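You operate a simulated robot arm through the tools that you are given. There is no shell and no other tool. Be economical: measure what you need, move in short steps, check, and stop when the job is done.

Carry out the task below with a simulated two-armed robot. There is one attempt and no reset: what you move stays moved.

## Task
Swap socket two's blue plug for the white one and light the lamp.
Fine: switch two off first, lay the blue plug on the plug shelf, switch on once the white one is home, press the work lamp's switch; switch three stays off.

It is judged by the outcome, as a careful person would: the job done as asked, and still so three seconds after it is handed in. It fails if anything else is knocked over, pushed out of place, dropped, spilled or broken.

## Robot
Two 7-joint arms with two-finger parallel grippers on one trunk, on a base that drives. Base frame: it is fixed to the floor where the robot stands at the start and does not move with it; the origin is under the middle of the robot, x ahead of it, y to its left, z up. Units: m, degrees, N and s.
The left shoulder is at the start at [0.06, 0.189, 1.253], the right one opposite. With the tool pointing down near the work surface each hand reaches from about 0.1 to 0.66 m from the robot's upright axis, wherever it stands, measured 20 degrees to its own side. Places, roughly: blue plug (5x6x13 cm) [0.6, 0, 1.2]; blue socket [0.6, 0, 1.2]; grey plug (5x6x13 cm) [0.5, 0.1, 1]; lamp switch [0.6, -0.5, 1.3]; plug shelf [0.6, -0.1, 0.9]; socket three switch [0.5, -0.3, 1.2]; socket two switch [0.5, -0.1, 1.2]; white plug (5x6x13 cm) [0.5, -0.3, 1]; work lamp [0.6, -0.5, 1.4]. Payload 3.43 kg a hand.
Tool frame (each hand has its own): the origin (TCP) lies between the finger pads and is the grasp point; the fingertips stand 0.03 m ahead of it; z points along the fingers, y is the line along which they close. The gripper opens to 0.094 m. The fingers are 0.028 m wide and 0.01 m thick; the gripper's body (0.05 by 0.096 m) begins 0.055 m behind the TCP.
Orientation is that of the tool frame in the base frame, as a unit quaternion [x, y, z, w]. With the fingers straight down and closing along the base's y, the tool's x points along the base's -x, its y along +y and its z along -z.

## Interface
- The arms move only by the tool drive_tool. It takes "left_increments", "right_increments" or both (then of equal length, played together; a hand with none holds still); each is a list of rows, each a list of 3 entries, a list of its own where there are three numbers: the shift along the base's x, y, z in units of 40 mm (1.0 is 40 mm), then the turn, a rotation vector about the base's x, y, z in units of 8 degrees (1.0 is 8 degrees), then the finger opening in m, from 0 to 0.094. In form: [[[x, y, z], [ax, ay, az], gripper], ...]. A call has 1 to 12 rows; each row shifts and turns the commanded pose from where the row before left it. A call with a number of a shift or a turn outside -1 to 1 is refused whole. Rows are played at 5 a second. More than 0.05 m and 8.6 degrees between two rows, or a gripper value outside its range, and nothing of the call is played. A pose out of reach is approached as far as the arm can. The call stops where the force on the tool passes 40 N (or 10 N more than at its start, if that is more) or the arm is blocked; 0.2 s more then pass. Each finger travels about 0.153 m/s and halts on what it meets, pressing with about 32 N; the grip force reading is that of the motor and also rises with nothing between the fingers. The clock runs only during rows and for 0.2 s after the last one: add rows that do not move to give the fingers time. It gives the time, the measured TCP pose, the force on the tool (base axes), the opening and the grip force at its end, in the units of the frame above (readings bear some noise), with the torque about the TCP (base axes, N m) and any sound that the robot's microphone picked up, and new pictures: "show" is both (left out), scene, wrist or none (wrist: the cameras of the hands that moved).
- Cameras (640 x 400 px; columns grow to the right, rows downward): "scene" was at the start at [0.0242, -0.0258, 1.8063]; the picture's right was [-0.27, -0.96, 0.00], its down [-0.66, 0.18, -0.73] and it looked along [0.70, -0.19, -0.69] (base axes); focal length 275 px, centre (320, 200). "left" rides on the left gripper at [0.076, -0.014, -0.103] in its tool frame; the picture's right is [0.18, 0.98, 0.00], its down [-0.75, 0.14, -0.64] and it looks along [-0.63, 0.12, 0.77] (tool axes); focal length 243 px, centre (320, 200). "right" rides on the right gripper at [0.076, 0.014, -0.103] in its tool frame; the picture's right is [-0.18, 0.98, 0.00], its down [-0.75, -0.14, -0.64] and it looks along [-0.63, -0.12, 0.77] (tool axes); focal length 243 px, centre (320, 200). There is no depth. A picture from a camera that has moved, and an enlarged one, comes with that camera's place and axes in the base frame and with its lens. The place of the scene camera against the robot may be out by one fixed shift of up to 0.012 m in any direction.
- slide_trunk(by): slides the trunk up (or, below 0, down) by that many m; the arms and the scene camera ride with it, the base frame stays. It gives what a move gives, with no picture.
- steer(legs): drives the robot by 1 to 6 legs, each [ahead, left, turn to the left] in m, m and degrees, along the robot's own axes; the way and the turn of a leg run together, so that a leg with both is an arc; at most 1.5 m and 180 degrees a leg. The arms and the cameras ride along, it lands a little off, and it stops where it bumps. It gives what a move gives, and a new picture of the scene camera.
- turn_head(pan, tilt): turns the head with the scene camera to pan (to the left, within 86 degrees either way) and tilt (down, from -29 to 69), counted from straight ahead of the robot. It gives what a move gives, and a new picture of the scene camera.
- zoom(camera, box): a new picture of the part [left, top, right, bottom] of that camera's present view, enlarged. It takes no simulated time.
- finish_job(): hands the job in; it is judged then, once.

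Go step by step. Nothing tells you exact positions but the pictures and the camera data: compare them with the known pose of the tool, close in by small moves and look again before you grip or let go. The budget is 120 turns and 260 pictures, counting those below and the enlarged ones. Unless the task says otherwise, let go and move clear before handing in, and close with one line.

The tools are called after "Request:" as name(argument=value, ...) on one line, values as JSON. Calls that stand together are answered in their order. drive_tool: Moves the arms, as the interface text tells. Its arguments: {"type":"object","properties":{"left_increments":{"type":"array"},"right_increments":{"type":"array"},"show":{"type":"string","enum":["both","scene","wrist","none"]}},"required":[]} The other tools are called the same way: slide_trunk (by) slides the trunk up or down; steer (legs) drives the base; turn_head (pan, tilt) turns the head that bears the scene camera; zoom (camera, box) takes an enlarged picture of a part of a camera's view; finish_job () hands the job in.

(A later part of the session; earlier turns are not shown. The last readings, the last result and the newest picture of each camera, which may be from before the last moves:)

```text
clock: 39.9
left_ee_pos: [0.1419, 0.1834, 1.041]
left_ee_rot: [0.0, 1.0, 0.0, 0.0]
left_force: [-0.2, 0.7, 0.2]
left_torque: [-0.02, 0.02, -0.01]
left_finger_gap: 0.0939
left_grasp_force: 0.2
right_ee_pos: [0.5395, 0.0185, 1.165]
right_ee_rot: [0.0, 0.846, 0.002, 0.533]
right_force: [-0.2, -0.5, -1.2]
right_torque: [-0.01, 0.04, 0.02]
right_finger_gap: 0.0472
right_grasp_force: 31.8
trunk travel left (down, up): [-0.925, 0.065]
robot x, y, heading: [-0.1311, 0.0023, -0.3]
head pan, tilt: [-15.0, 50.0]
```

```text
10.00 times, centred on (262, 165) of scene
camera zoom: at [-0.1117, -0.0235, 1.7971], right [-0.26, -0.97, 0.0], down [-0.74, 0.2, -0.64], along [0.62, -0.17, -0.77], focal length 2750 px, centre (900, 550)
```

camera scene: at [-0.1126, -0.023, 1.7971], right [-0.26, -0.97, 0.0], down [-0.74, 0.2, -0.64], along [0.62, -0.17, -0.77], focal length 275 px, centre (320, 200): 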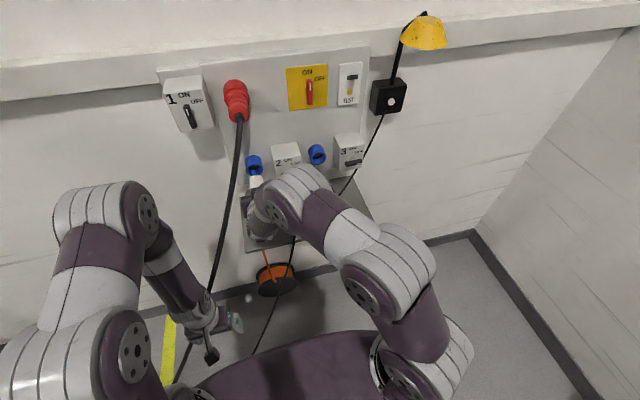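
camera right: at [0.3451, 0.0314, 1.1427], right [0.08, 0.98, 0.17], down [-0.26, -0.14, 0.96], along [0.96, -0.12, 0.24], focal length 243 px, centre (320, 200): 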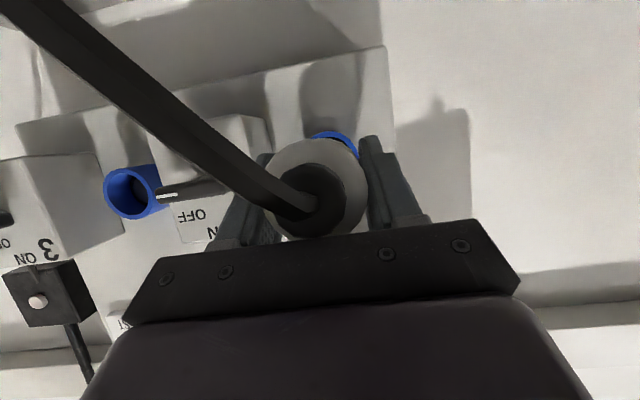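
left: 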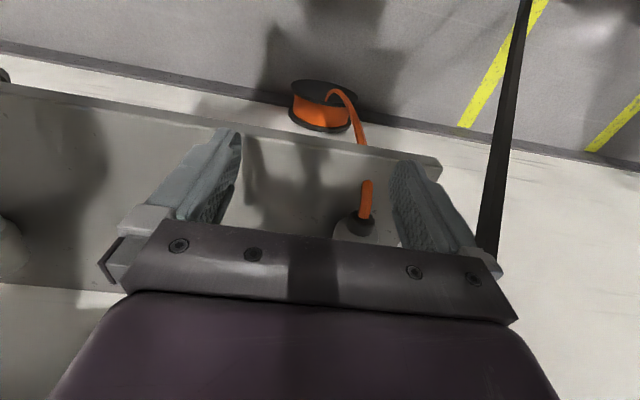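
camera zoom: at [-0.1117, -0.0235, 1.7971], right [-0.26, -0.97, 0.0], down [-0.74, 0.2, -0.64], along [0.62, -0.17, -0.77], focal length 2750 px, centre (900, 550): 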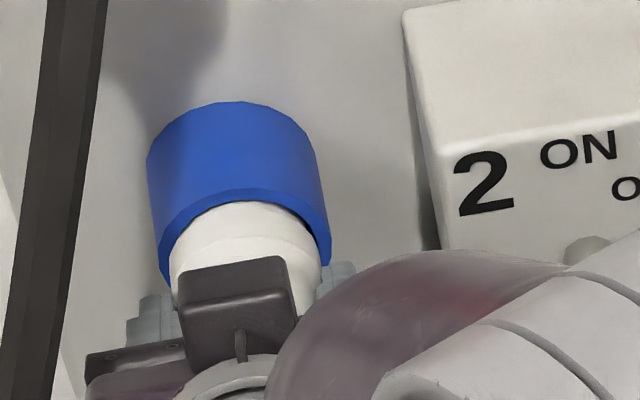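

Still no resistance, so I'll keep going in small steps.

Request:
drive_tool(right_increments=[[[0.08, 0, 0], [0, 0, 0], 0.02], [[0.08, 0, 0], [0, 0, 0], 0.02], [[0.08, 0, 0], [0, 0, 0], 0.02]], show="none")

Request:
zoom(camera="scene", box=[230, 145, 294, 185])

```text
clock: 40.6
left_ee_pos: [0.1364, 0.1823, 1.0417]
left_ee_rot: [0.001, 1.0, 0.0, 0.003]
left_force: [-0.3, 0.2, -0.4]
left_torque: [0.0, 0.04, -0.01]
left_finger_gap: 0.0941
left_grasp_force: 0.1
right_ee_pos: [0.5428, 0.0191, 1.1656]
right_ee_rot: [0.001, 0.846, 0.001, 0.534]
right_force: [-29.7, -0.4, -3.7]
right_torque: [0.3, 0.37, -0.04]
right_finger_gap: 0.0478
right_grasp_force: 31.3
trunk travel left (down, up): [-0.925, 0.065]
robot x, y, heading: [-0.1313, -0.0017, -0.0]
head pan, tilt: [-15.0, 50.0]
```

```text
10.00 times, centred on (262, 165) of scene
camera zoom: at [-0.1199, -0.0233, 1.7971], right [-0.26, -0.97, 0.0], down [-0.74, 0.2, -0.65], along [0.62, -0.17, -0.76], focal length 2750 px, centre (900, 550)
```

zoom: 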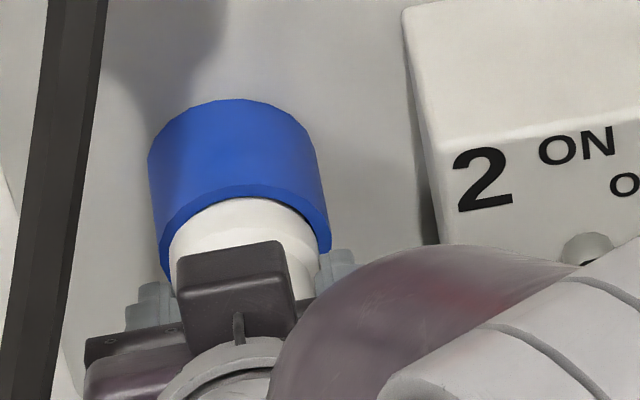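

The plug met a firm stop at TCP x 0.543, matching where the blue one was seated. I'll relax the push, open and back out to inspect.

Request:
drive_tool(right_increments=[[[-0.1, 0, 0], [0, 0, 0], 0.02], [[0, 0, 0], [0, 0, 0], 0.055], [[0, 0, 0], [0, 0, 0], 0.075], [[0, 0, 0], [0, 0, 0], 0.08], [[-0.9, 0, 0], [0, 0, 0], 0.08], [[-0.9, 0, 0], [0, 0, 0], 0.08], [[-0.9, 0, 0], [0, 0, 0], 0.08], [[-0.9, 0, 0], [0, 0, 0], 0.08]], show="both")

Request:
zoom(camera="scene", box=[220, 140, 284, 180])

```text
clock: 42.5
left_ee_pos: [0.1391, 0.184, 1.0394]
left_ee_rot: [0.001, 1.0, -0.001, 0.001]
left_force: [-1.3, 0.0, -0.6]
left_torque: [-0.02, -0.05, 0.02]
left_finger_gap: 0.094
left_grasp_force: 0.0
right_ee_pos: [0.3967, 0.0201, 1.1662]
right_ee_rot: [0.001, 0.845, 0.001, 0.534]
right_force: [-0.4, 1.3, 0.1]
right_torque: [0.04, 0.02, -0.01]
right_finger_gap: 0.0799
right_grasp_force: 0.1
trunk travel left (down, up): [-0.925, 0.065]
robot x, y, heading: [-0.1306, 0.0023, 0.0]
head pan, tilt: [-15.0, 50.0]
camera scene: at [-0.114, -0.0233, 1.7971], right [-0.26, -0.97, 0.0], down [-0.74, 0.2, -0.64], along [0.62, -0.17, -0.77], focal length 275 px, centre (320, 200)
camera right: at [0.273, 0.034, 1.1417], right [0.08, 0.98, 0.17], down [-0.26, -0.14, 0.96], along [0.96, -0.12, 0.24], focal length 243 px, centre (320, 200)
```

scene: 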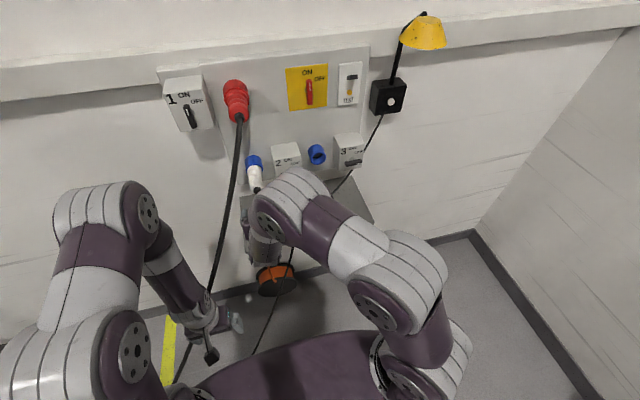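
right: 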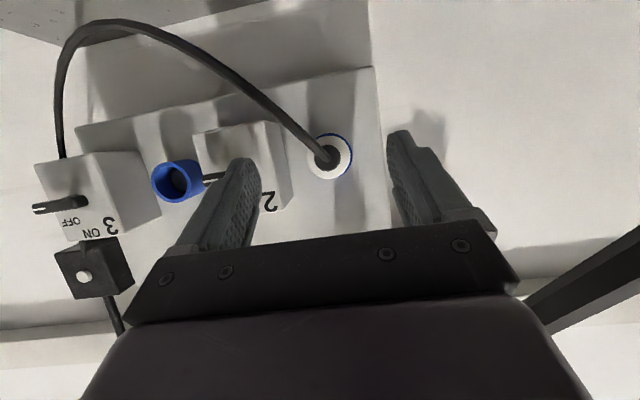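

```text
10.00 times, centred on (252, 160) of scene
camera zoom: at [-0.114, -0.0233, 1.7971], right [-0.26, -0.97, 0.0], down [-0.74, 0.2, -0.64], along [0.62, -0.17, -0.77], focal length 2750 px, centre (1000, 600)
```

zoom: 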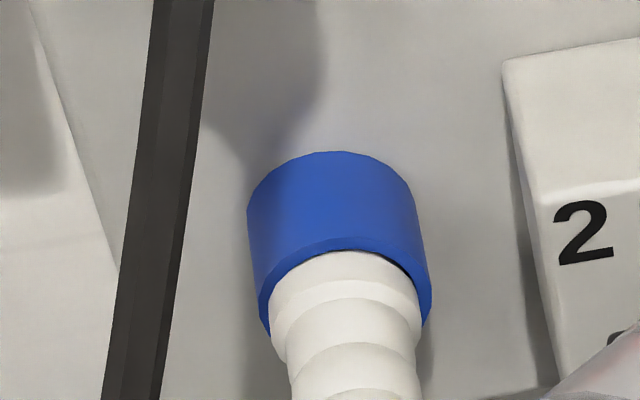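

The white plug is in and stays, but it may sit a few millimetres prouder than the blue one did. I'll compare it in the identical crop.

Request:
zoom(camera="scene", box=[220, 130, 300, 180])

Request:
zoom(camera="right", box=[280, 110, 380, 172])

```text
8.00 times, centred on (260, 155) of scene
camera zoom: at [-0.114, -0.0233, 1.7971], right [-0.26, -0.97, 0.0], down [-0.74, 0.2, -0.64], along [0.62, -0.17, -0.77], focal length 2200 px, centre (800, 560)
```

zoom: 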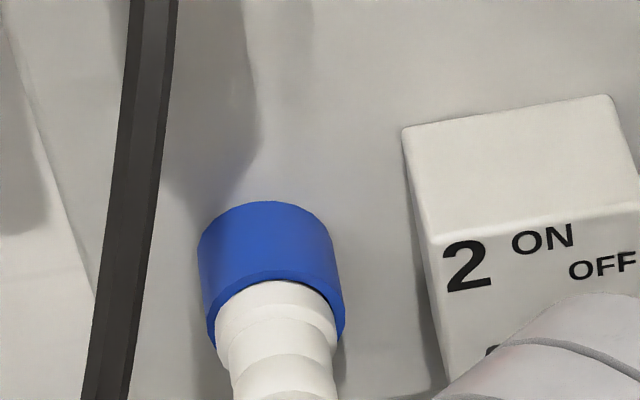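

```text
6.40 times, centred on (330, 141) of right
camera zoom: at [0.273, 0.034, 1.1417], right [0.08, 0.98, 0.17], down [-0.26, -0.14, 0.96], along [0.96, -0.12, 0.24], focal length 1553 px, centre (256, 578)
```

zoom: 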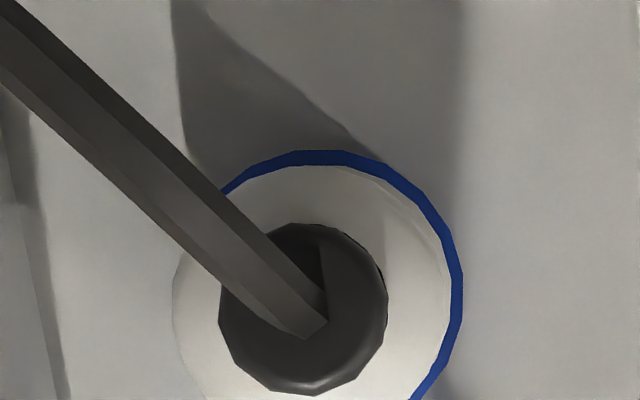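

The white plug's tail hangs about 3 mm lower than the blue one's did, so it may be cocked slightly and not fully home. I'll regrip it, lift the tail and push it square.

Request:
drive_tool(right_increments=[[[0.9, -0.03, -0.05], [0, 0, 0], 0.08], [[0.9, 0, 0], [0, 0, 0], 0.08], [[0.9, 0, 0], [0, 0, 0], 0.08], [[0.8, 0, 0], [0, 0, 0], 0.08], [[0, 0, 0], [0, 0, 0], 0.055], [[0, 0, 0], [0, 0, 0], 0.02], [[0, 0, 0], [0, 0, 0], 0.02]], show="none")

Request:
drive_tool(right_increments=[[[0, 0, 0.03], [0, 0.15, 0], 0.02], [[0, 0, 0.03], [0, 0.15, 0], 0.02], [[0, 0, 0], [0, 0, 0], 0.02]], show="none")

```text
clock: 44.0
left_ee_pos: [0.1427, 0.1833, 1.0401]
left_ee_rot: [0.0, 1.0, 0.001, 0.0]
left_force: [0.3, 1.0, 0.3]
left_torque: [0.05, 0.01, 0.02]
left_finger_gap: 0.0943
left_grasp_force: 0.1
right_ee_pos: [0.5412, 0.0194, 1.1643]
right_ee_rot: [0.002, 0.846, 0.001, 0.533]
right_force: [4.1, 0.1, 0.6]
right_torque: [0.02, -0.01, 0.08]
right_finger_gap: 0.0472
right_grasp_force: 32.5
trunk travel left (down, up): [-0.925, 0.065]
robot x, y, heading: [-0.1317, -0.0027, 0.0]
head pan, tilt: [-15.0, 50.0]
```

```text
clock: 44.9
left_ee_pos: [0.1424, 0.1832, 1.0389]
left_ee_rot: [0.001, 1.0, 0.0, 0.0]
left_force: [0.6, 0.0, -0.1]
left_torque: [0.0, -0.04, -0.03]
left_finger_gap: 0.0941
left_grasp_force: 0.0
right_ee_pos: [0.54, 0.0192, 1.1651]
right_ee_rot: [0.001, 0.857, 0.0, 0.516]
right_force: [4.2, 4.7, -0.8]
right_torque: [0.03, 0.03, 0.23]
right_finger_gap: 0.0473
right_grasp_force: 31.7
trunk travel left (down, up): [-0.925, 0.065]
robot x, y, heading: [-0.1306, 0.0023, -0.3]
head pan, tilt: [-15.0, 50.0]
```

The tilt correction met little resistance. Now I'll push it home.

Request:
drive_tool(right_increments=[[[0.1, 0, 0], [0, 0, 0], 0.02], [[0.1, 0, 0], [0, 0, 0], 0.02], [[0.08, 0, 0], [0, 0, 0], 0.02]], show="none")

Request:
zoom(camera="scene", box=[220, 130, 300, 180])

```text
clock: 45.6
left_ee_pos: [0.1362, 0.184, 1.0429]
left_ee_rot: [0.002, 1.0, 0.0, 0.003]
left_force: [-0.7, -0.8, 0.3]
left_torque: [0.02, 0.02, 0.02]
left_finger_gap: 0.0942
left_grasp_force: 0.0
right_ee_pos: [0.5428, 0.0192, 1.1668]
right_ee_rot: [-0.001, 0.857, 0.0, 0.515]
right_force: [-33.5, 4.3, -5.2]
right_torque: [0.13, 0.64, 0.39]
right_finger_gap: 0.0472
right_grasp_force: 31.9
trunk travel left (down, up): [-0.925, 0.065]
robot x, y, heading: [-0.1296, -0.0026, -0.3]
head pan, tilt: [-15.0, 50.0]
```

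```text
8.00 times, centred on (260, 155) of scene
camera zoom: at [-0.1216, -0.0215, 1.7971], right [-0.26, -0.97, 0.0], down [-0.74, 0.2, -0.65], along [0.62, -0.17, -0.76], focal length 2200 px, centre (800, 560)
```

zoom: 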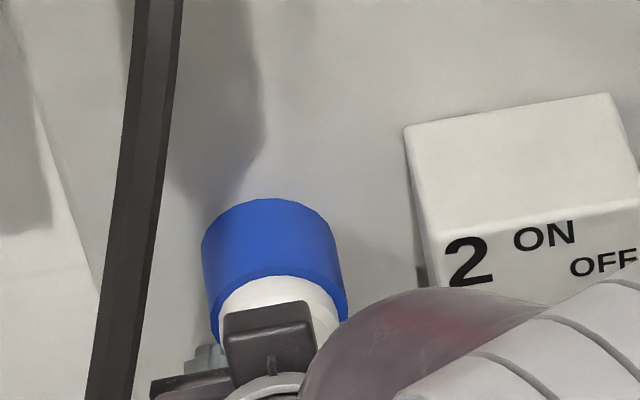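

It stopped firmly at the same depth, 0.543, so I take it as home. I'll ease off, release and back out.

Request:
drive_tool(right_increments=[[[-0.18, 0, 0], [0, 0, 0], 0.02], [[0, 0, 0], [0, 0, 0], 0.055], [[0, 0, 0], [0, 0, 0], 0.075], [[0, 0, 0], [0, 0, 0], 0.08], [[-0.9, 0, 0], [0, 0, 0], 0.08], [[-0.9, 0, 0], [0, 0, 0], 0.08], [[-0.9, 0, 0], [0, 0, 0], 0.08], [[-0.9, 0, 0], [0, 0, 0], 0.08]], show="none")

Request:
zoom(camera="scene", box=[220, 140, 284, 180])

Request:
zoom(camera="right", box=[280, 110, 380, 172])

```text
clock: 47.5
left_ee_pos: [0.1393, 0.1835, 1.0389]
left_ee_rot: [0.0, 1.0, 0.0, 0.001]
left_force: [0.1, 0.2, -0.8]
left_torque: [-0.01, -0.01, -0.02]
left_finger_gap: 0.0939
left_grasp_force: 0.0
right_ee_pos: [0.3986, 0.0179, 1.1687]
right_ee_rot: [0.001, 0.857, 0.002, 0.516]
right_force: [0.3, 0.3, 0.2]
right_torque: [-0.01, 0.02, 0.01]
right_finger_gap: 0.0799
right_grasp_force: 0.1
trunk travel left (down, up): [-0.925, 0.065]
robot x, y, heading: [-0.132, 0.0002, -0.1]
head pan, tilt: [-15.0, 50.0]
```

```text
10.00 times, centred on (252, 160) of scene
camera zoom: at [-0.1142, -0.0231, 1.7972], right [-0.26, -0.97, 0.0], down [-0.74, 0.2, -0.64], along [0.62, -0.17, -0.77], focal length 2750 px, centre (1000, 600)
```

zoom: 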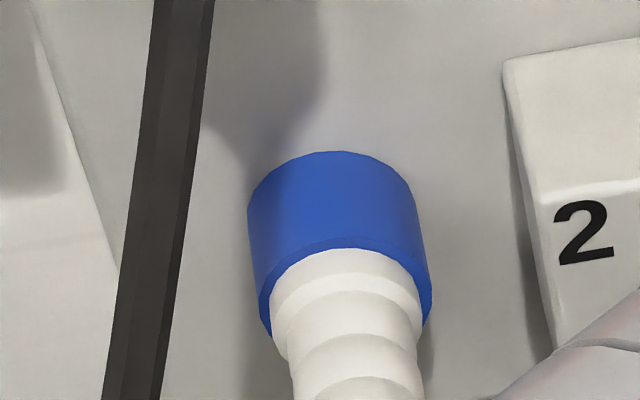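

```text
6.40 times, centred on (330, 141) of right
camera zoom: at [0.274, 0.0317, 1.149], right [0.09, 0.98, 0.17], down [-0.22, -0.14, 0.97], along [0.97, -0.12, 0.2], focal length 1553 px, centre (256, 578)
```

zoom: 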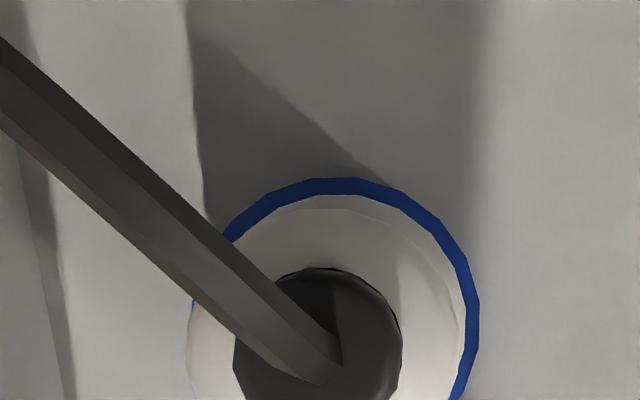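

The plug now sits square, with its rings matching the blue plug's seated picture. Next is the switch, but first I'll check where the white cable runs.

Request:
zoom(camera="right", box=[0, 0, 400, 250])

Request:
zoom(camera="scene", box=[200, 120, 420, 258])

```text
1.60 times, centred on (200, 125) of right
camera zoom: at [0.274, 0.0317, 1.149], right [0.09, 0.98, 0.17], down [-0.22, -0.14, 0.97], along [0.97, -0.12, 0.2], focal length 388 px, centre (512, 320)
```

zoom: 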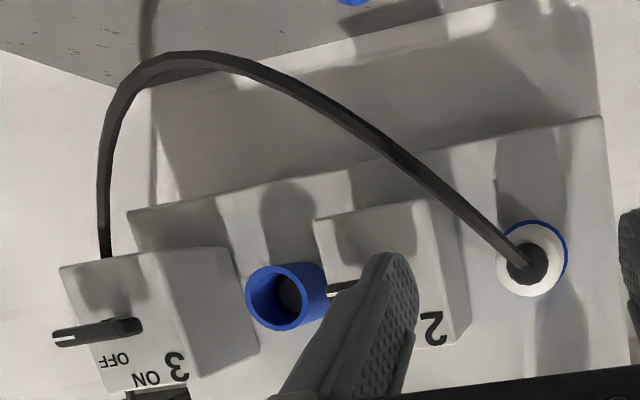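

```text
2.90 times, centred on (310, 189) of scene
camera zoom: at [-0.1142, -0.0231, 1.7972], right [-0.26, -0.97, 0.0], down [-0.74, 0.2, -0.64], along [0.62, -0.17, -0.77], focal length 797 px, centre (349, 232)
```

zoom: 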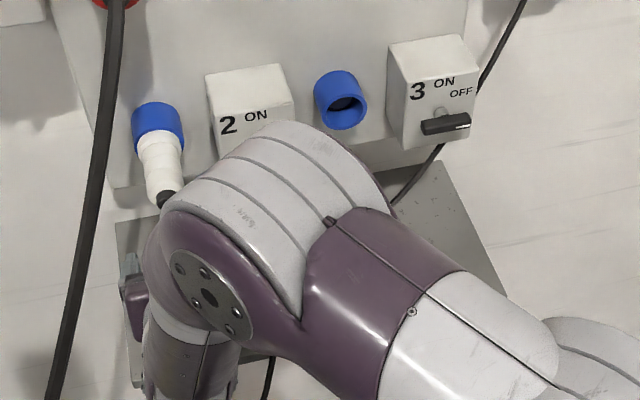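

The cable sags well below switch 2's handle, towards the lamp, and won't be in the way. I'll level the hand, move in front of switch 2 and roll it to match the horizontal handle.

Request:
drive_tool(right_increments=[[[0, -0.675, 0], [0, -0.872, 0], 0.05], [[0, -0.675, 0], [0, -0.872, 0], 0.05], [[0, -0.675, -0.05], [0, -0.872, 0], 0.05], [[0, -0.675, -0.05], [0, -0.872, 0], 0.05]], show="none")

Request:
drive_tool(right_increments=[[[0, 0, 0], [0.9375, 0, 0], 0.05], [[0, 0, 0], [0.9375, 0, 0], 0.05], [[0, 0, 0], [0.9375, 0, 0], 0.05], [[0, 0, 0], [0.9375, 0, 0], 0.05], [[0, 0, 0], [0.9375, 0, 0], 0.05], [[0, 0, 0], [0.9375, 0, 0], 0.05], [[0, 0, 0], [0.9375, 0, 0], 0.05], [[0, 0, 0], [0.9375, 0, 0], 0.05], [[0, 0, 0], [0.9375, 0, 0], 0.05], [[0, 0, 0], [0.9375, 0, 0], 0.05], [[0, 0, 0], [0.9375, 0, 0], 0.05], [[0, 0, 0], [0.9375, 0, 0], 0.05]], show="both")

```text
clock: 48.5
left_ee_pos: [0.1433, 0.1821, 1.0396]
left_ee_rot: [0.0, 1.0, 0.001, 0.0]
left_force: [0.1, 0.1, -0.6]
left_torque: [0.01, -0.02, -0.04]
left_finger_gap: 0.0939
left_grasp_force: 0.1
right_ee_pos: [0.4026, -0.0921, 1.1617]
right_ee_rot: [0.001, 0.706, 0.002, 0.708]
right_force: [-0.3, 0.1, 0.1]
right_torque: [0.04, -0.01, 0.04]
right_finger_gap: 0.0501
right_grasp_force: 0.0
trunk travel left (down, up): [-0.925, 0.065]
robot x, y, heading: [-0.1321, -0.0004, -0.1]
head pan, tilt: [-15.0, 50.0]
```

```text
clock: 51.0
left_ee_pos: [0.1411, 0.183, 1.0405]
left_ee_rot: [0.0, 1.0, 0.0, 0.0]
left_force: [0.7, -0.5, -0.1]
left_torque: [0.01, -0.01, -0.01]
left_finger_gap: 0.0938
left_grasp_force: 0.1
right_ee_pos: [0.3997, -0.0901, 1.162]
right_ee_rot: [0.502, 0.498, 0.501, 0.499]
right_force: [0.3, -0.1, 0.0]
right_torque: [-0.04, 0.0, 0.0]
right_finger_gap: 0.0501
right_grasp_force: 0.1
trunk travel left (down, up): [-0.925, 0.065]
robot x, y, heading: [-0.1322, -0.0011, -0.0]
head pan, tilt: [-15.0, 50.0]
camera scene: at [-0.1122, -0.0235, 1.7971], right [-0.26, -0.97, 0.0], down [-0.74, 0.2, -0.64], along [0.62, -0.17, -0.77], focal length 275 px, centre (320, 200)
camera right: at [0.3, -0.0144, 1.1765], right [0.0, -0.19, 0.98], down [-0.64, -0.75, -0.15], along [0.77, -0.63, -0.12], focal length 243 px, centre (320, 200)
```

scene: 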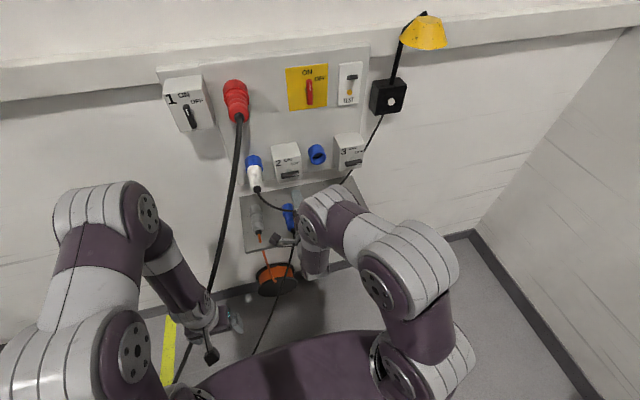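
right: 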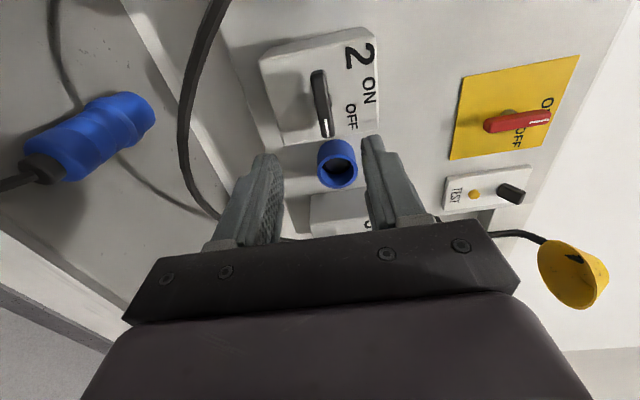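

The fingers straddle the handle's line and the cable is clear. I'll advance onto the handle and grip it.

Request:
drive_tool(right_increments=[[[0.9, 0, 0.1], [0, 0, 0], 0.05], [[0.9, 0, 0], [0, 0, 0], 0.05], [[0.6, 0, 0], [0, 0, 0], 0.05]], show="wrist")

Request:
drive_tool(right_increments=[[[0.48, 0, 0], [0, 0, 0], 0.05], [[0, 0, 0], [0, 0, 0], 0.03], [[0, 0, 0], [0, 0, 0], 0.0], [[0, 0, 0], [0, 0, 0], 0.0]], show="wrist")

Request:
zoom(camera="scene", box=[220, 130, 320, 192])

```text
clock: 51.9
left_ee_pos: [0.1411, 0.1834, 1.0405]
left_ee_rot: [0.0, 1.0, 0.0, -0.001]
left_force: [-0.2, -0.1, 0.3]
left_torque: [0.02, -0.03, -0.02]
left_finger_gap: 0.094
left_grasp_force: 0.1
right_ee_pos: [0.498, -0.0921, 1.1655]
right_ee_rot: [0.502, 0.498, 0.5, 0.5]
right_force: [0.0, -0.5, -0.6]
right_torque: [0.03, 0.0, 0.0]
right_finger_gap: 0.0499
right_grasp_force: 0.0
trunk travel left (down, up): [-0.925, 0.065]
robot x, y, heading: [-0.131, 0.0027, -0.1]
head pan, tilt: [-15.0, 50.0]
camera right: at [0.3975, -0.0158, 1.1806], right [0.0, -0.19, 0.98], down [-0.64, -0.75, -0.14], along [0.77, -0.63, -0.12], focal length 243 px, centre (320, 200)
```

right: 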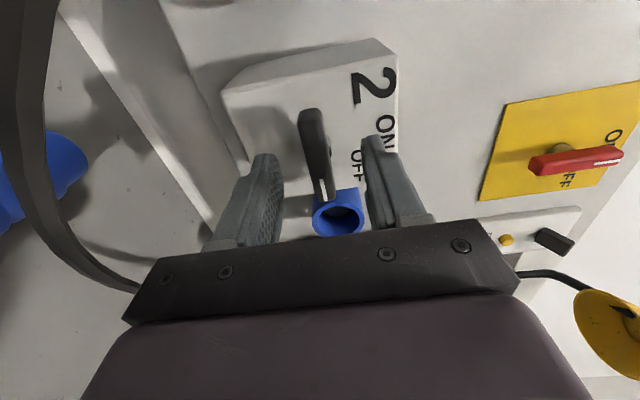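

```text
clock: 52.9
left_ee_pos: [0.1408, 0.182, 1.0401]
left_ee_rot: [0.0, 1.0, 0.001, 0.0]
left_force: [0.1, 0.1, -1.0]
left_torque: [0.01, -0.02, 0.02]
left_finger_gap: 0.094
left_grasp_force: 0.1
right_ee_pos: [0.5149, -0.0915, 1.1647]
right_ee_rot: [0.501, 0.5, 0.5, 0.499]
right_force: [-5.8, 0.0, -8.7]
right_torque: [-0.23, -0.34, 0.1]
right_finger_gap: 0.0137
right_grasp_force: 44.8
trunk travel left (down, up): [-0.925, 0.065]
robot x, y, heading: [-0.1344, 0.0013, -0.0]
head pan, tilt: [-15.0, 50.0]
camera right: at [0.4145, -0.016, 1.1797], right [0.0, -0.19, 0.98], down [-0.64, -0.75, -0.14], along [0.77, -0.63, -0.12], focal length 243 px, centre (320, 200)
```

right: 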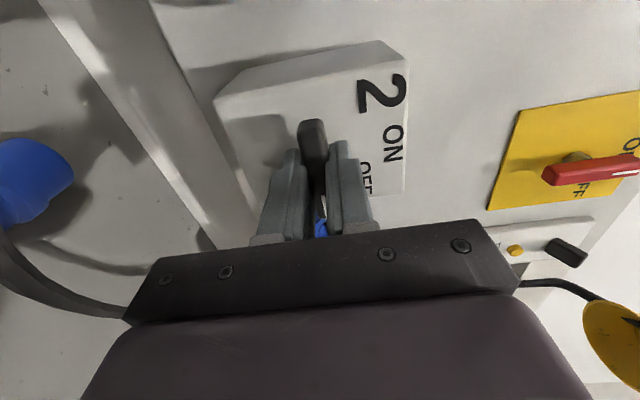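

```text
6.40 times, centred on (270, 161) of scene
camera zoom: at [-0.1124, -0.0237, 1.797], right [-0.26, -0.97, 0.0], down [-0.74, 0.2, -0.64], along [0.62, -0.17, -0.77], focal length 1760 px, centre (640, 450)
```

zoom: 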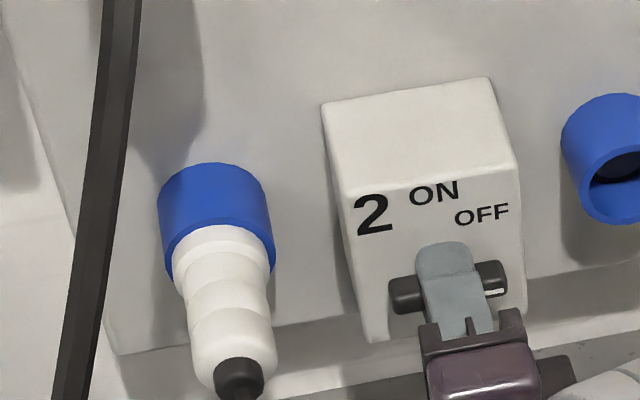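

The handle is gripped at 14 mm. I'll turn it back towards ON, halfway first.

Request:
drive_tool(right_increments=[[[0, 0, -0.05], [-1, 0, 0], 0.0], [[0, 0, 0], [-1, 0, 0], 0.0], [[0, 0, 0], [-1, 0, 0], 0.0], [[0, 0, 0], [-1, 0, 0], 0.0], [[0, 0, 0], [-1, 0, 0], 0.0], [[0, 0, 0], [-1, 0, 0], 0.0]], show="wrist")

Request:
zoom(camera="scene", box=[220, 130, 320, 192])

```text
clock: 54.2
left_ee_pos: [0.1401, 0.1813, 1.0403]
left_ee_rot: [0.001, 1.0, 0.001, 0.0]
left_force: [-0.3, 0.0, -0.3]
left_torque: [0.0, 0.02, -0.01]
left_finger_gap: 0.0939
left_grasp_force: 0.0
right_ee_pos: [0.5147, -0.0926, 1.1655]
right_ee_rot: [0.253, 0.658, 0.255, 0.661]
right_force: [-1.7, -5.9, 4.6]
right_torque: [-0.02, 1.17, 0.68]
right_finger_gap: 0.0141
right_grasp_force: 44.9
trunk travel left (down, up): [-0.925, 0.065]
robot x, y, heading: [-0.1301, -0.0034, 0.0]
head pan, tilt: [-15.0, 50.0]
camera right: at [0.4145, -0.0306, 1.1176], right [0.0, 0.61, 0.8], down [-0.64, -0.61, 0.46], along [0.77, -0.51, 0.39], focal length 243 px, centre (320, 200)
```

right: 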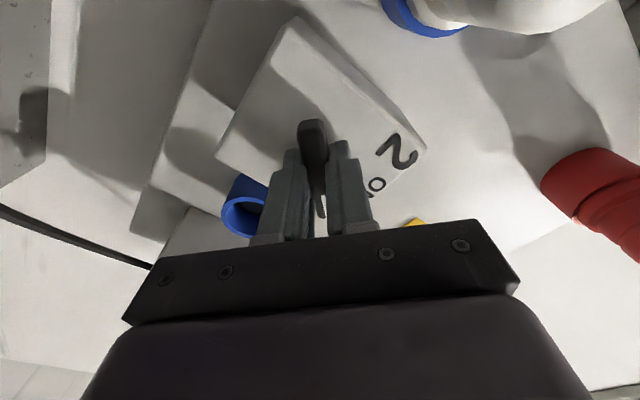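

```text
6.40 times, centred on (270, 161) of scene
camera zoom: at [-0.1129, -0.025, 1.7972], right [-0.26, -0.97, 0.0], down [-0.74, 0.2, -0.64], along [0.62, -0.17, -0.77], focal length 1760 px, centre (640, 450)
```

zoom: 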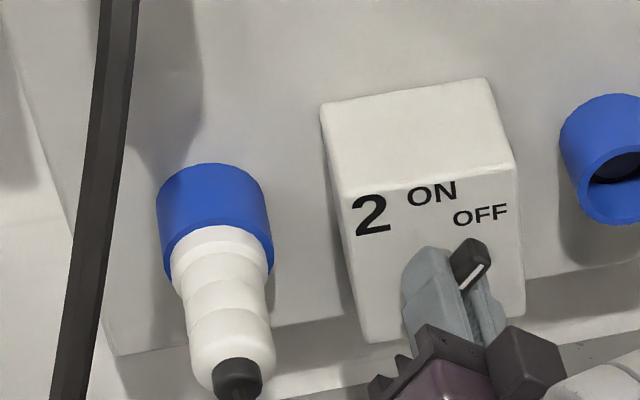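

Forces are low. I'll complete the turn to vertical.

Request:
drive_tool(right_increments=[[[0, 0, 0], [-1, 0, 0], 0.0], [[0, 0, 0], [-1, 0, 0], 0.0], [[0, 0, 0], [-1, 0, 0], 0.0], [[0, 0, 0], [-1, 0, 0], 0.0], [[0, 0, 0], [-1, 0, 0], 0.0], [[0, 0, 0], [-0.3, 0, 0], 0.0]], show="wrist")

Request:
zoom(camera="scene", box=[220, 130, 320, 192])

```text
clock: 55.6
left_ee_pos: [0.1401, 0.1823, 1.0401]
left_ee_rot: [0.001, 1.0, 0.001, 0.0]
left_force: [-0.4, -0.5, -0.6]
left_torque: [-0.01, -0.02, 0.03]
left_finger_gap: 0.0937
left_grasp_force: 0.0
right_ee_pos: [0.5155, -0.0921, 1.1649]
right_ee_rot: [-0.002, 0.706, 0.0, 0.709]
right_force: [0.3, -9.3, 11.6]
right_torque: [0.31, 1.22, -0.13]
right_finger_gap: 0.0137
right_grasp_force: 45.1
trunk travel left (down, up): [-0.925, 0.065]
robot x, y, heading: [-0.1309, 0.0016, 0.0]
head pan, tilt: [-15.0, 50.0]
camera right: at [0.4146, -0.0783, 1.0882], right [0.0, 0.98, 0.18], down [-0.65, -0.14, 0.75], along [0.76, -0.12, 0.63], focal length 243 px, centre (320, 200)
```

right: 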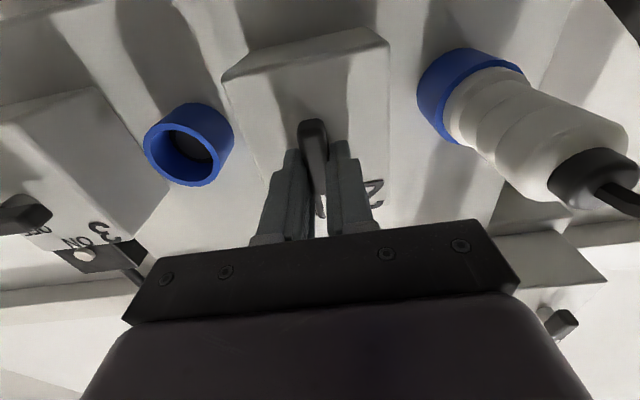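

```text
6.40 times, centred on (270, 161) of scene
camera zoom: at [-0.1135, -0.0262, 1.7972], right [-0.26, -0.97, 0.0], down [-0.74, 0.2, -0.64], along [0.62, -0.17, -0.77], focal length 1760 px, centre (640, 450)
```

zoom: 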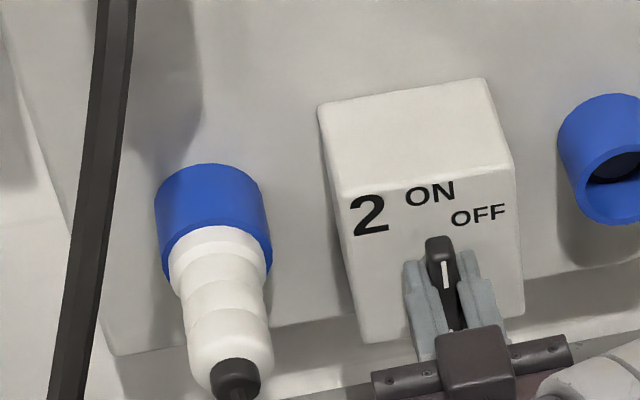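

Switch 2 stands vertical at ON. I'll open, back away, and look at the whole scene.

Request:
drive_tool(right_increments=[[[0, 0, 0], [0, 0, 0], 0.03], [[0, 0, 0], [0, 0, 0], 0.05], [[-1, 0, 0], [0, 0, 0], 0.05], [[-1, 0, 0], [0, 0, 0], 0.05], [[-1, 0, 0], [0, 0, 0], 0.03], [[-0.5, -0.8, 0.2], [0, 0, 0], 0.0], [[0, -0.9, 0.3], [0, 0, 0], 0.0], [[0, -0.9, 0.3], [0, 0, 0], 0.0], [[0, -0.9, 0.3], [0, 0, 0], 0.0], [[0, -0.9, 0.3], [0, 0, 0], 0.0], [[0, -0.9, 0.3], [0, 0, 0], 0.0]], show="both")

Request:
zoom(camera="scene", box=[220, 60, 420, 185])

```text
clock: 58.0
left_ee_pos: [0.1409, 0.182, 1.0404]
left_ee_rot: [0.001, 1.0, 0.001, 0.0]
left_force: [-0.4, -0.5, -0.6]
left_torque: [0.04, -0.01, 0.0]
left_finger_gap: 0.0941
left_grasp_force: 0.1
right_ee_pos: [0.3752, -0.3061, 1.2307]
right_ee_rot: [-0.001, 0.707, 0.0, 0.708]
right_force: [0.0, -0.2, 0.7]
right_torque: [0.0, 0.0, 0.04]
right_finger_gap: 0.0
right_grasp_force: 32.0
trunk travel left (down, up): [-0.925, 0.065]
robot x, y, heading: [-0.1324, -0.0027, 0.0]
head pan, tilt: [-15.0, 50.0]
camera scene: at [-0.1126, -0.025, 1.7971], right [-0.26, -0.97, 0.0], down [-0.74, 0.2, -0.64], along [0.62, -0.17, -0.77], focal length 275 px, centre (320, 200)
camera right: at [0.2742, -0.292, 1.1537], right [0.0, 0.98, 0.18], down [-0.64, -0.14, 0.75], along [0.77, -0.12, 0.63], focal length 243 px, centre (320, 200)
```

scene: 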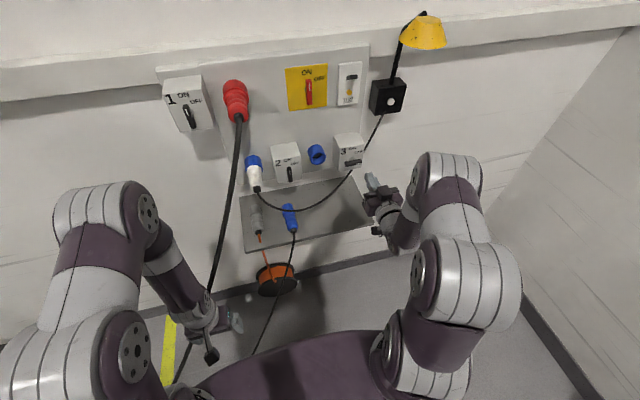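
right: 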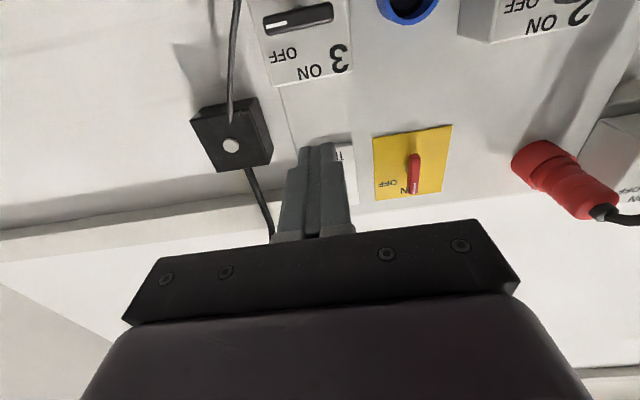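

```text
3.20 times, centred on (320, 122) of scene
camera zoom: at [-0.1126, -0.025, 1.7971], right [-0.26, -0.97, 0.0], down [-0.74, 0.2, -0.64], along [0.62, -0.17, -0.77], focal length 880 px, centre (320, 448)
```

zoom: 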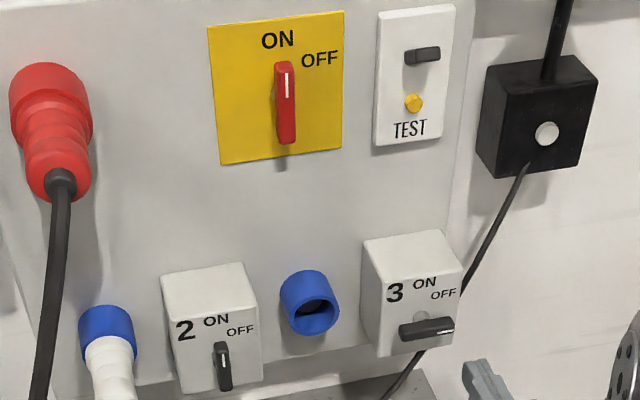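

All switches read correctly: 2 ON and 3 OFF. The lamp button triangulates to about (0.632, -0.467, 1.309), so I'll bring the closed fingertips in front of it.

Request:
drive_tool(right_increments=[[[0, -0.8, 0.4], [0, 0, 0], 0.0], [[0, -0.8, 0.4], [0, 0, 0], 0.0], [[0, -0.8, 0.4], [0, 0, 0], 0.0], [[0.2, -0.8, 0.4], [0, 0, 0], 0.0], [[0.8, -0.4, 0.2], [0, 0, 0], 0.0], [[0.9, -0.4, 0.15], [0, 0, 0], 0.0], [[0.9, 0, 0], [0, 0, 0], 0.0], [[0.9, 0, 0], [0, 0, 0], 0.0]], show="both")

Request:
zoom(camera="scene", box=[350, 60, 450, 122])

```text
clock: 59.9
left_ee_pos: [0.1412, 0.1832, 1.0388]
left_ee_rot: [0.002, 1.0, 0.0, -0.001]
left_force: [0.2, -0.9, -0.1]
left_torque: [-0.01, -0.02, 0.01]
left_finger_gap: 0.0942
left_grasp_force: 0.0
right_ee_pos: [0.5275, -0.4639, 1.3082]
right_ee_rot: [-0.002, 0.707, -0.002, 0.707]
right_force: [0.0, 0.2, 0.0]
right_torque: [0.03, -0.01, 0.01]
right_finger_gap: 0.0
right_grasp_force: 31.9
trunk travel left (down, up): [-0.925, 0.065]
robot x, y, heading: [-0.1315, -0.0003, -0.2]
head pan, tilt: [-15.0, 50.0]
camera scene: at [-0.1101, -0.0237, 1.7971], right [-0.26, -0.97, 0.0], down [-0.74, 0.2, -0.64], along [0.62, -0.17, -0.77], focal length 275 px, centre (320, 200)
camera right: at [0.4267, -0.4497, 1.2318], right [0.0, 0.98, 0.18], down [-0.64, -0.14, 0.75], along [0.77, -0.12, 0.63], focal length 243 px, centre (320, 200)
```

scene: 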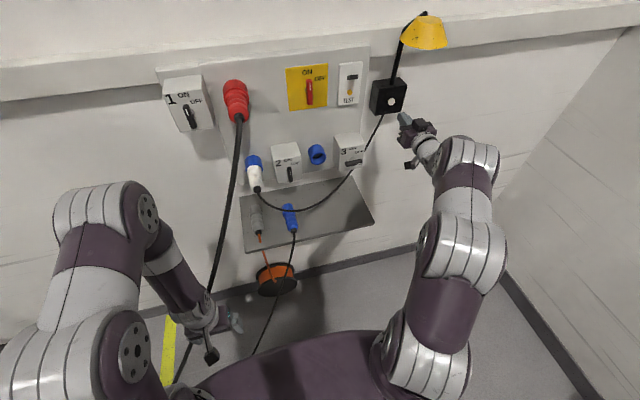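
right: 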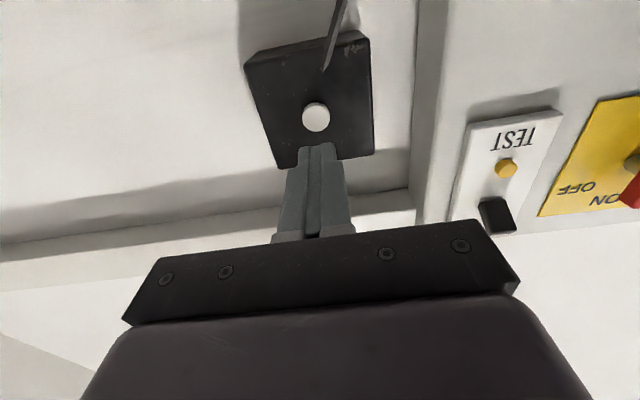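

```text
6.40 times, centred on (400, 91) of scene
camera zoom: at [-0.1101, -0.0237, 1.7971], right [-0.26, -0.97, 0.0], down [-0.74, 0.2, -0.64], along [0.62, -0.17, -0.77], focal length 1760 px, centre (-192, 898)
```

zoom: 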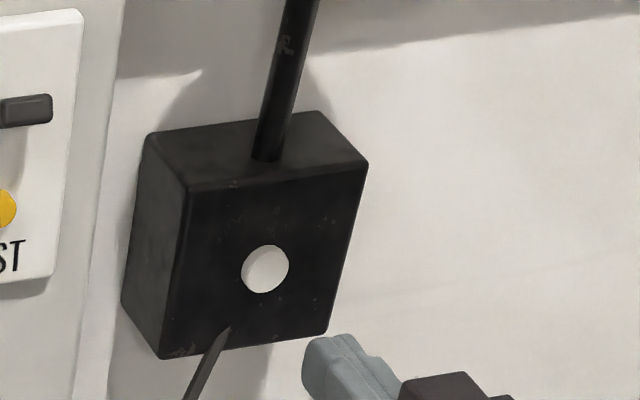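

The button sits at y -0.468, z 1.309, so I'll nudge 4 mm right and close most of the gap.

Request:
drive_tool(right_increments=[[[0.8, -0.1, 0.02], [0, 0, 0], 0.0], [[0.65, 0, 0], [0, 0, 0], 0.0]], show="wrist")

Request:
zoom(camera="scene", box=[350, 60, 450, 122])

```text
clock: 60.5
left_ee_pos: [0.1422, 0.1827, 1.0392]
left_ee_rot: [0.001, 1.0, 0.0, -0.001]
left_force: [0.5, -0.1, -1.0]
left_torque: [0.03, 0.03, 0.02]
left_finger_gap: 0.0938
left_grasp_force: 0.1
right_ee_pos: [0.5861, -0.4663, 1.3076]
right_ee_rot: [-0.001, 0.707, -0.001, 0.707]
right_force: [0.0, 0.5, 0.3]
right_torque: [0.03, 0.0, 0.0]
right_finger_gap: 0.0
right_grasp_force: 31.7
trunk travel left (down, up): [-0.925, 0.065]
robot x, y, heading: [-0.133, 0.002, -0.0]
head pan, tilt: [-15.0, 50.0]
camera right: at [0.4856, -0.453, 1.2311], right [0.0, 0.98, 0.18], down [-0.64, -0.14, 0.75], along [0.77, -0.12, 0.63], focal length 243 px, centre (320, 200)
```

right: 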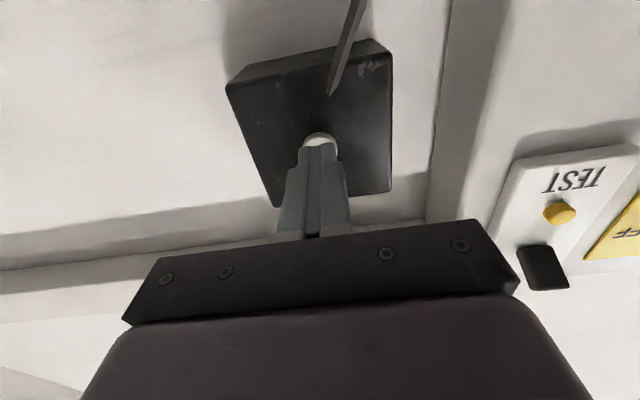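

```text
6.40 times, centred on (400, 91) of scene
camera zoom: at [-0.1094, -0.024, 1.7971], right [-0.26, -0.97, 0.0], down [-0.74, 0.2, -0.64], along [0.62, -0.17, -0.77], focal length 1760 px, centre (-192, 898)
```

zoom: 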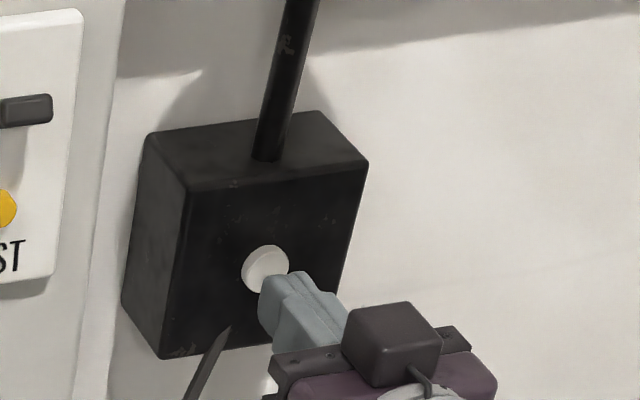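

The fingertips are lined up just in front of the button. I'll press in small steps, looking for force or a click.

Request:
drive_tool(right_increments=[[[0.1, 0, 0], [0, 0, 0], 0.0], [[0.1, 0, 0], [0, 0, 0], 0.0], [[0.1, 0, 0], [0, 0, 0], 0.0], [[0.1, 0, 0], [0, 0, 0], 0.0]], show="scene")

Request:
zoom(camera="scene", box=[350, 60, 450, 122])

```text
clock: 61.5
left_ee_pos: [0.1415, 0.1828, 1.0396]
left_ee_rot: [0.0, 1.0, -0.001, 0.001]
left_force: [0.3, 0.2, -0.4]
left_torque: [-0.01, -0.02, 0.02]
left_finger_gap: 0.0941
left_grasp_force: 0.1
right_ee_pos: [0.5989, -0.4659, 1.3106]
right_ee_rot: [-0.001, 0.707, -0.001, 0.707]
right_force: [-0.6, 0.3, -0.7]
right_torque: [0.01, -0.01, -0.02]
right_finger_gap: 0.0
right_grasp_force: 32.0
trunk travel left (down, up): [-0.925, 0.065]
robot x, y, heading: [-0.1327, -0.0038, -0.1]
head pan, tilt: [-15.0, 50.0]
camera scene: at [-0.1118, -0.0236, 1.7971], right [-0.26, -0.97, 0.0], down [-0.74, 0.2, -0.64], along [0.62, -0.17, -0.77], focal length 275 px, centre (320, 200)
```

scene: 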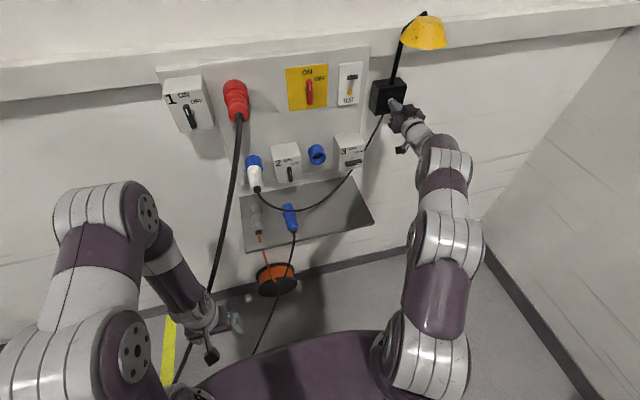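

```text
6.40 times, centred on (400, 91) of scene
camera zoom: at [-0.1118, -0.0236, 1.7971], right [-0.26, -0.97, 0.0], down [-0.74, 0.2, -0.64], along [0.62, -0.17, -0.77], focal length 1760 px, centre (-192, 898)
```

zoom: 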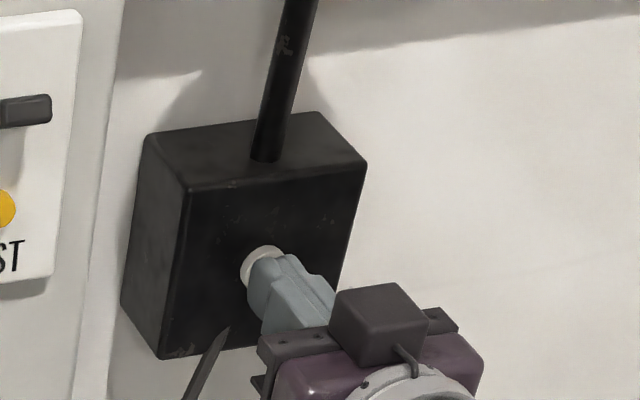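

No contact yet, so a little further.

Request:
drive_tool(right_increments=[[[0.08, 0, 0], [0, 0, 0], 0.0], [[0.08, 0, 0], [0, 0, 0], 0.0], [[0.08, 0, 0], [0, 0, 0], 0.0]], show="scene")

```text
clock: 62.2
left_ee_pos: [0.139, 0.1822, 1.0408]
left_ee_rot: [0.001, 1.0, 0.0, 0.001]
left_force: [-0.5, 0.3, 0.0]
left_torque: [0.0, 0.02, 0.01]
left_finger_gap: 0.094
left_grasp_force: 0.1
right_ee_pos: [0.6055, -0.4666, 1.3117]
right_ee_rot: [-0.001, 0.707, 0.0, 0.707]
right_force: [-14.7, 1.6, -6.3]
right_torque: [0.08, 0.22, 0.03]
right_finger_gap: 0.0
right_grasp_force: 32.1
trunk travel left (down, up): [-0.925, 0.065]
robot x, y, heading: [-0.1323, -0.0012, -0.0]
head pan, tilt: [-15.0, 50.0]
heard: click
camera scene: at [-0.116, -0.024, 1.7971], right [-0.26, -0.97, 0.0], down [-0.74, 0.2, -0.64], along [0.62, -0.17, -0.76], focal length 275 px, centre (320, 200)
```

scene: 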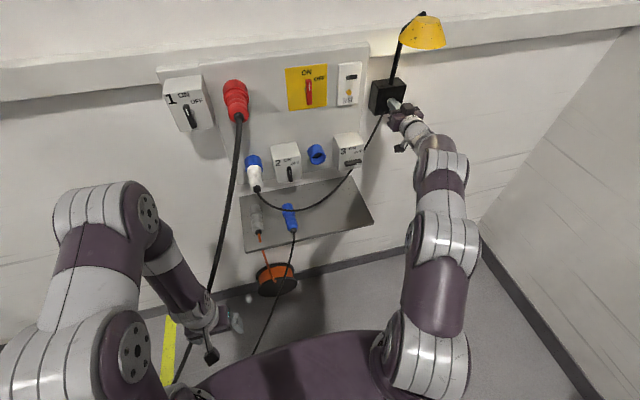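

I heard a click and the wall by the lamp has brightened. I'll back straight off and confirm it stays lit.

Request:
drive_tool(right_increments=[[[-0.6, 0, 0], [0, 0, 0], 0.0], [[-1, 0, 0], [0, 0, 0], 0.0], [[-1, 0, 0], [0, 0, 0], 0.0], [[-1, 0, 0], [0, 0, 0], 0.0], [[-1, -0.3, 0], [0, 0, 0], 0.0]], show="both")

Request:
zoom(camera="scene", box=[220, 0, 480, 162])

Request:
zoom(camera="scene", box=[220, 130, 400, 262])

```text
clock: 63.5
left_ee_pos: [0.1399, 0.1828, 1.0403]
left_ee_rot: [0.0, 1.0, 0.0, 0.001]
left_force: [-0.4, -0.5, 0.2]
left_torque: [0.02, -0.02, -0.01]
left_finger_gap: 0.0942
left_grasp_force: 0.0
right_ee_pos: [0.4211, -0.4785, 1.3111]
right_ee_rot: [-0.001, 0.706, -0.001, 0.708]
right_force: [0.6, -0.7, 0.1]
right_torque: [0.0, 0.0, 0.02]
right_finger_gap: 0.0
right_grasp_force: 31.7
trunk travel left (down, up): [-0.925, 0.065]
robot x, y, heading: [-0.1306, 0.0007, -0.0]
head pan, tilt: [-15.0, 50.0]
camera scene: at [-0.1149, -0.0244, 1.7971], right [-0.26, -0.97, 0.0], down [-0.74, 0.2, -0.64], along [0.62, -0.17, -0.77], focal length 275 px, centre (320, 200)
camera right: at [0.3216, -0.4656, 1.2341], right [0.0, 0.98, 0.18], down [-0.64, -0.14, 0.75], along [0.77, -0.12, 0.63], focal length 243 px, centre (320, 200)
```

scene: 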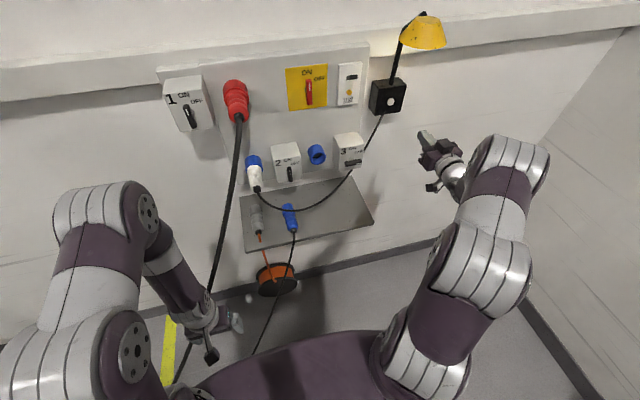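
right: 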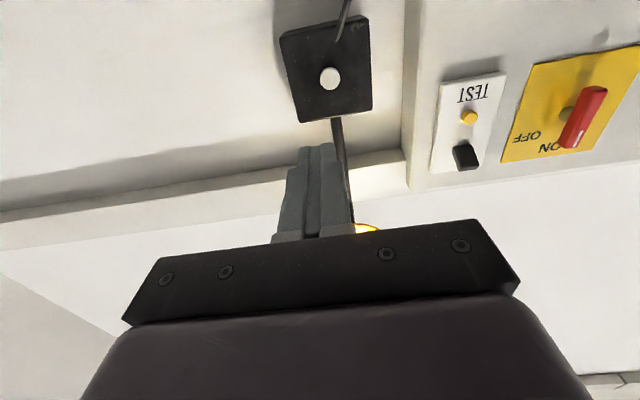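

```text
2.46 times, centred on (350, 81) of scene
camera zoom: at [-0.1149, -0.0244, 1.7971], right [-0.26, -0.97, 0.0], down [-0.74, 0.2, -0.64], along [0.62, -0.17, -0.77], focal length 677 px, centre (246, 493)
```

zoom: 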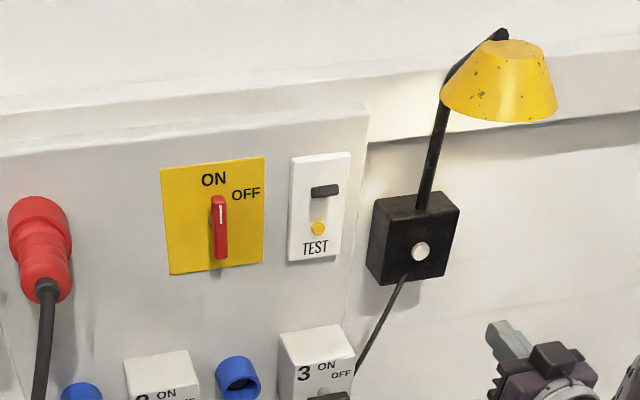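

```text
3.03 times, centred on (310, 196) of scene
camera zoom: at [-0.1149, -0.0244, 1.7971], right [-0.26, -0.97, 0.0], down [-0.74, 0.2, -0.64], along [0.62, -0.17, -0.77], focal length 833 px, centre (350, 212)
```

zoom: 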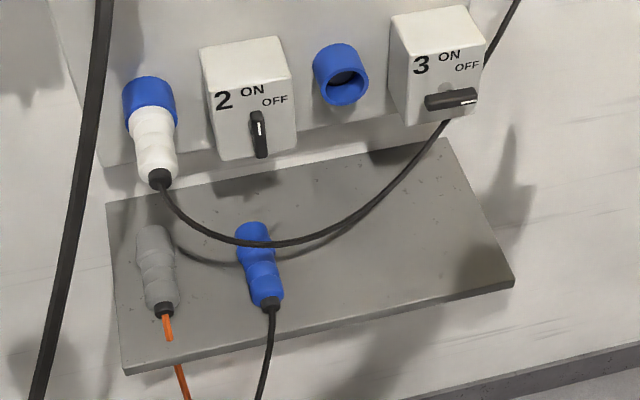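

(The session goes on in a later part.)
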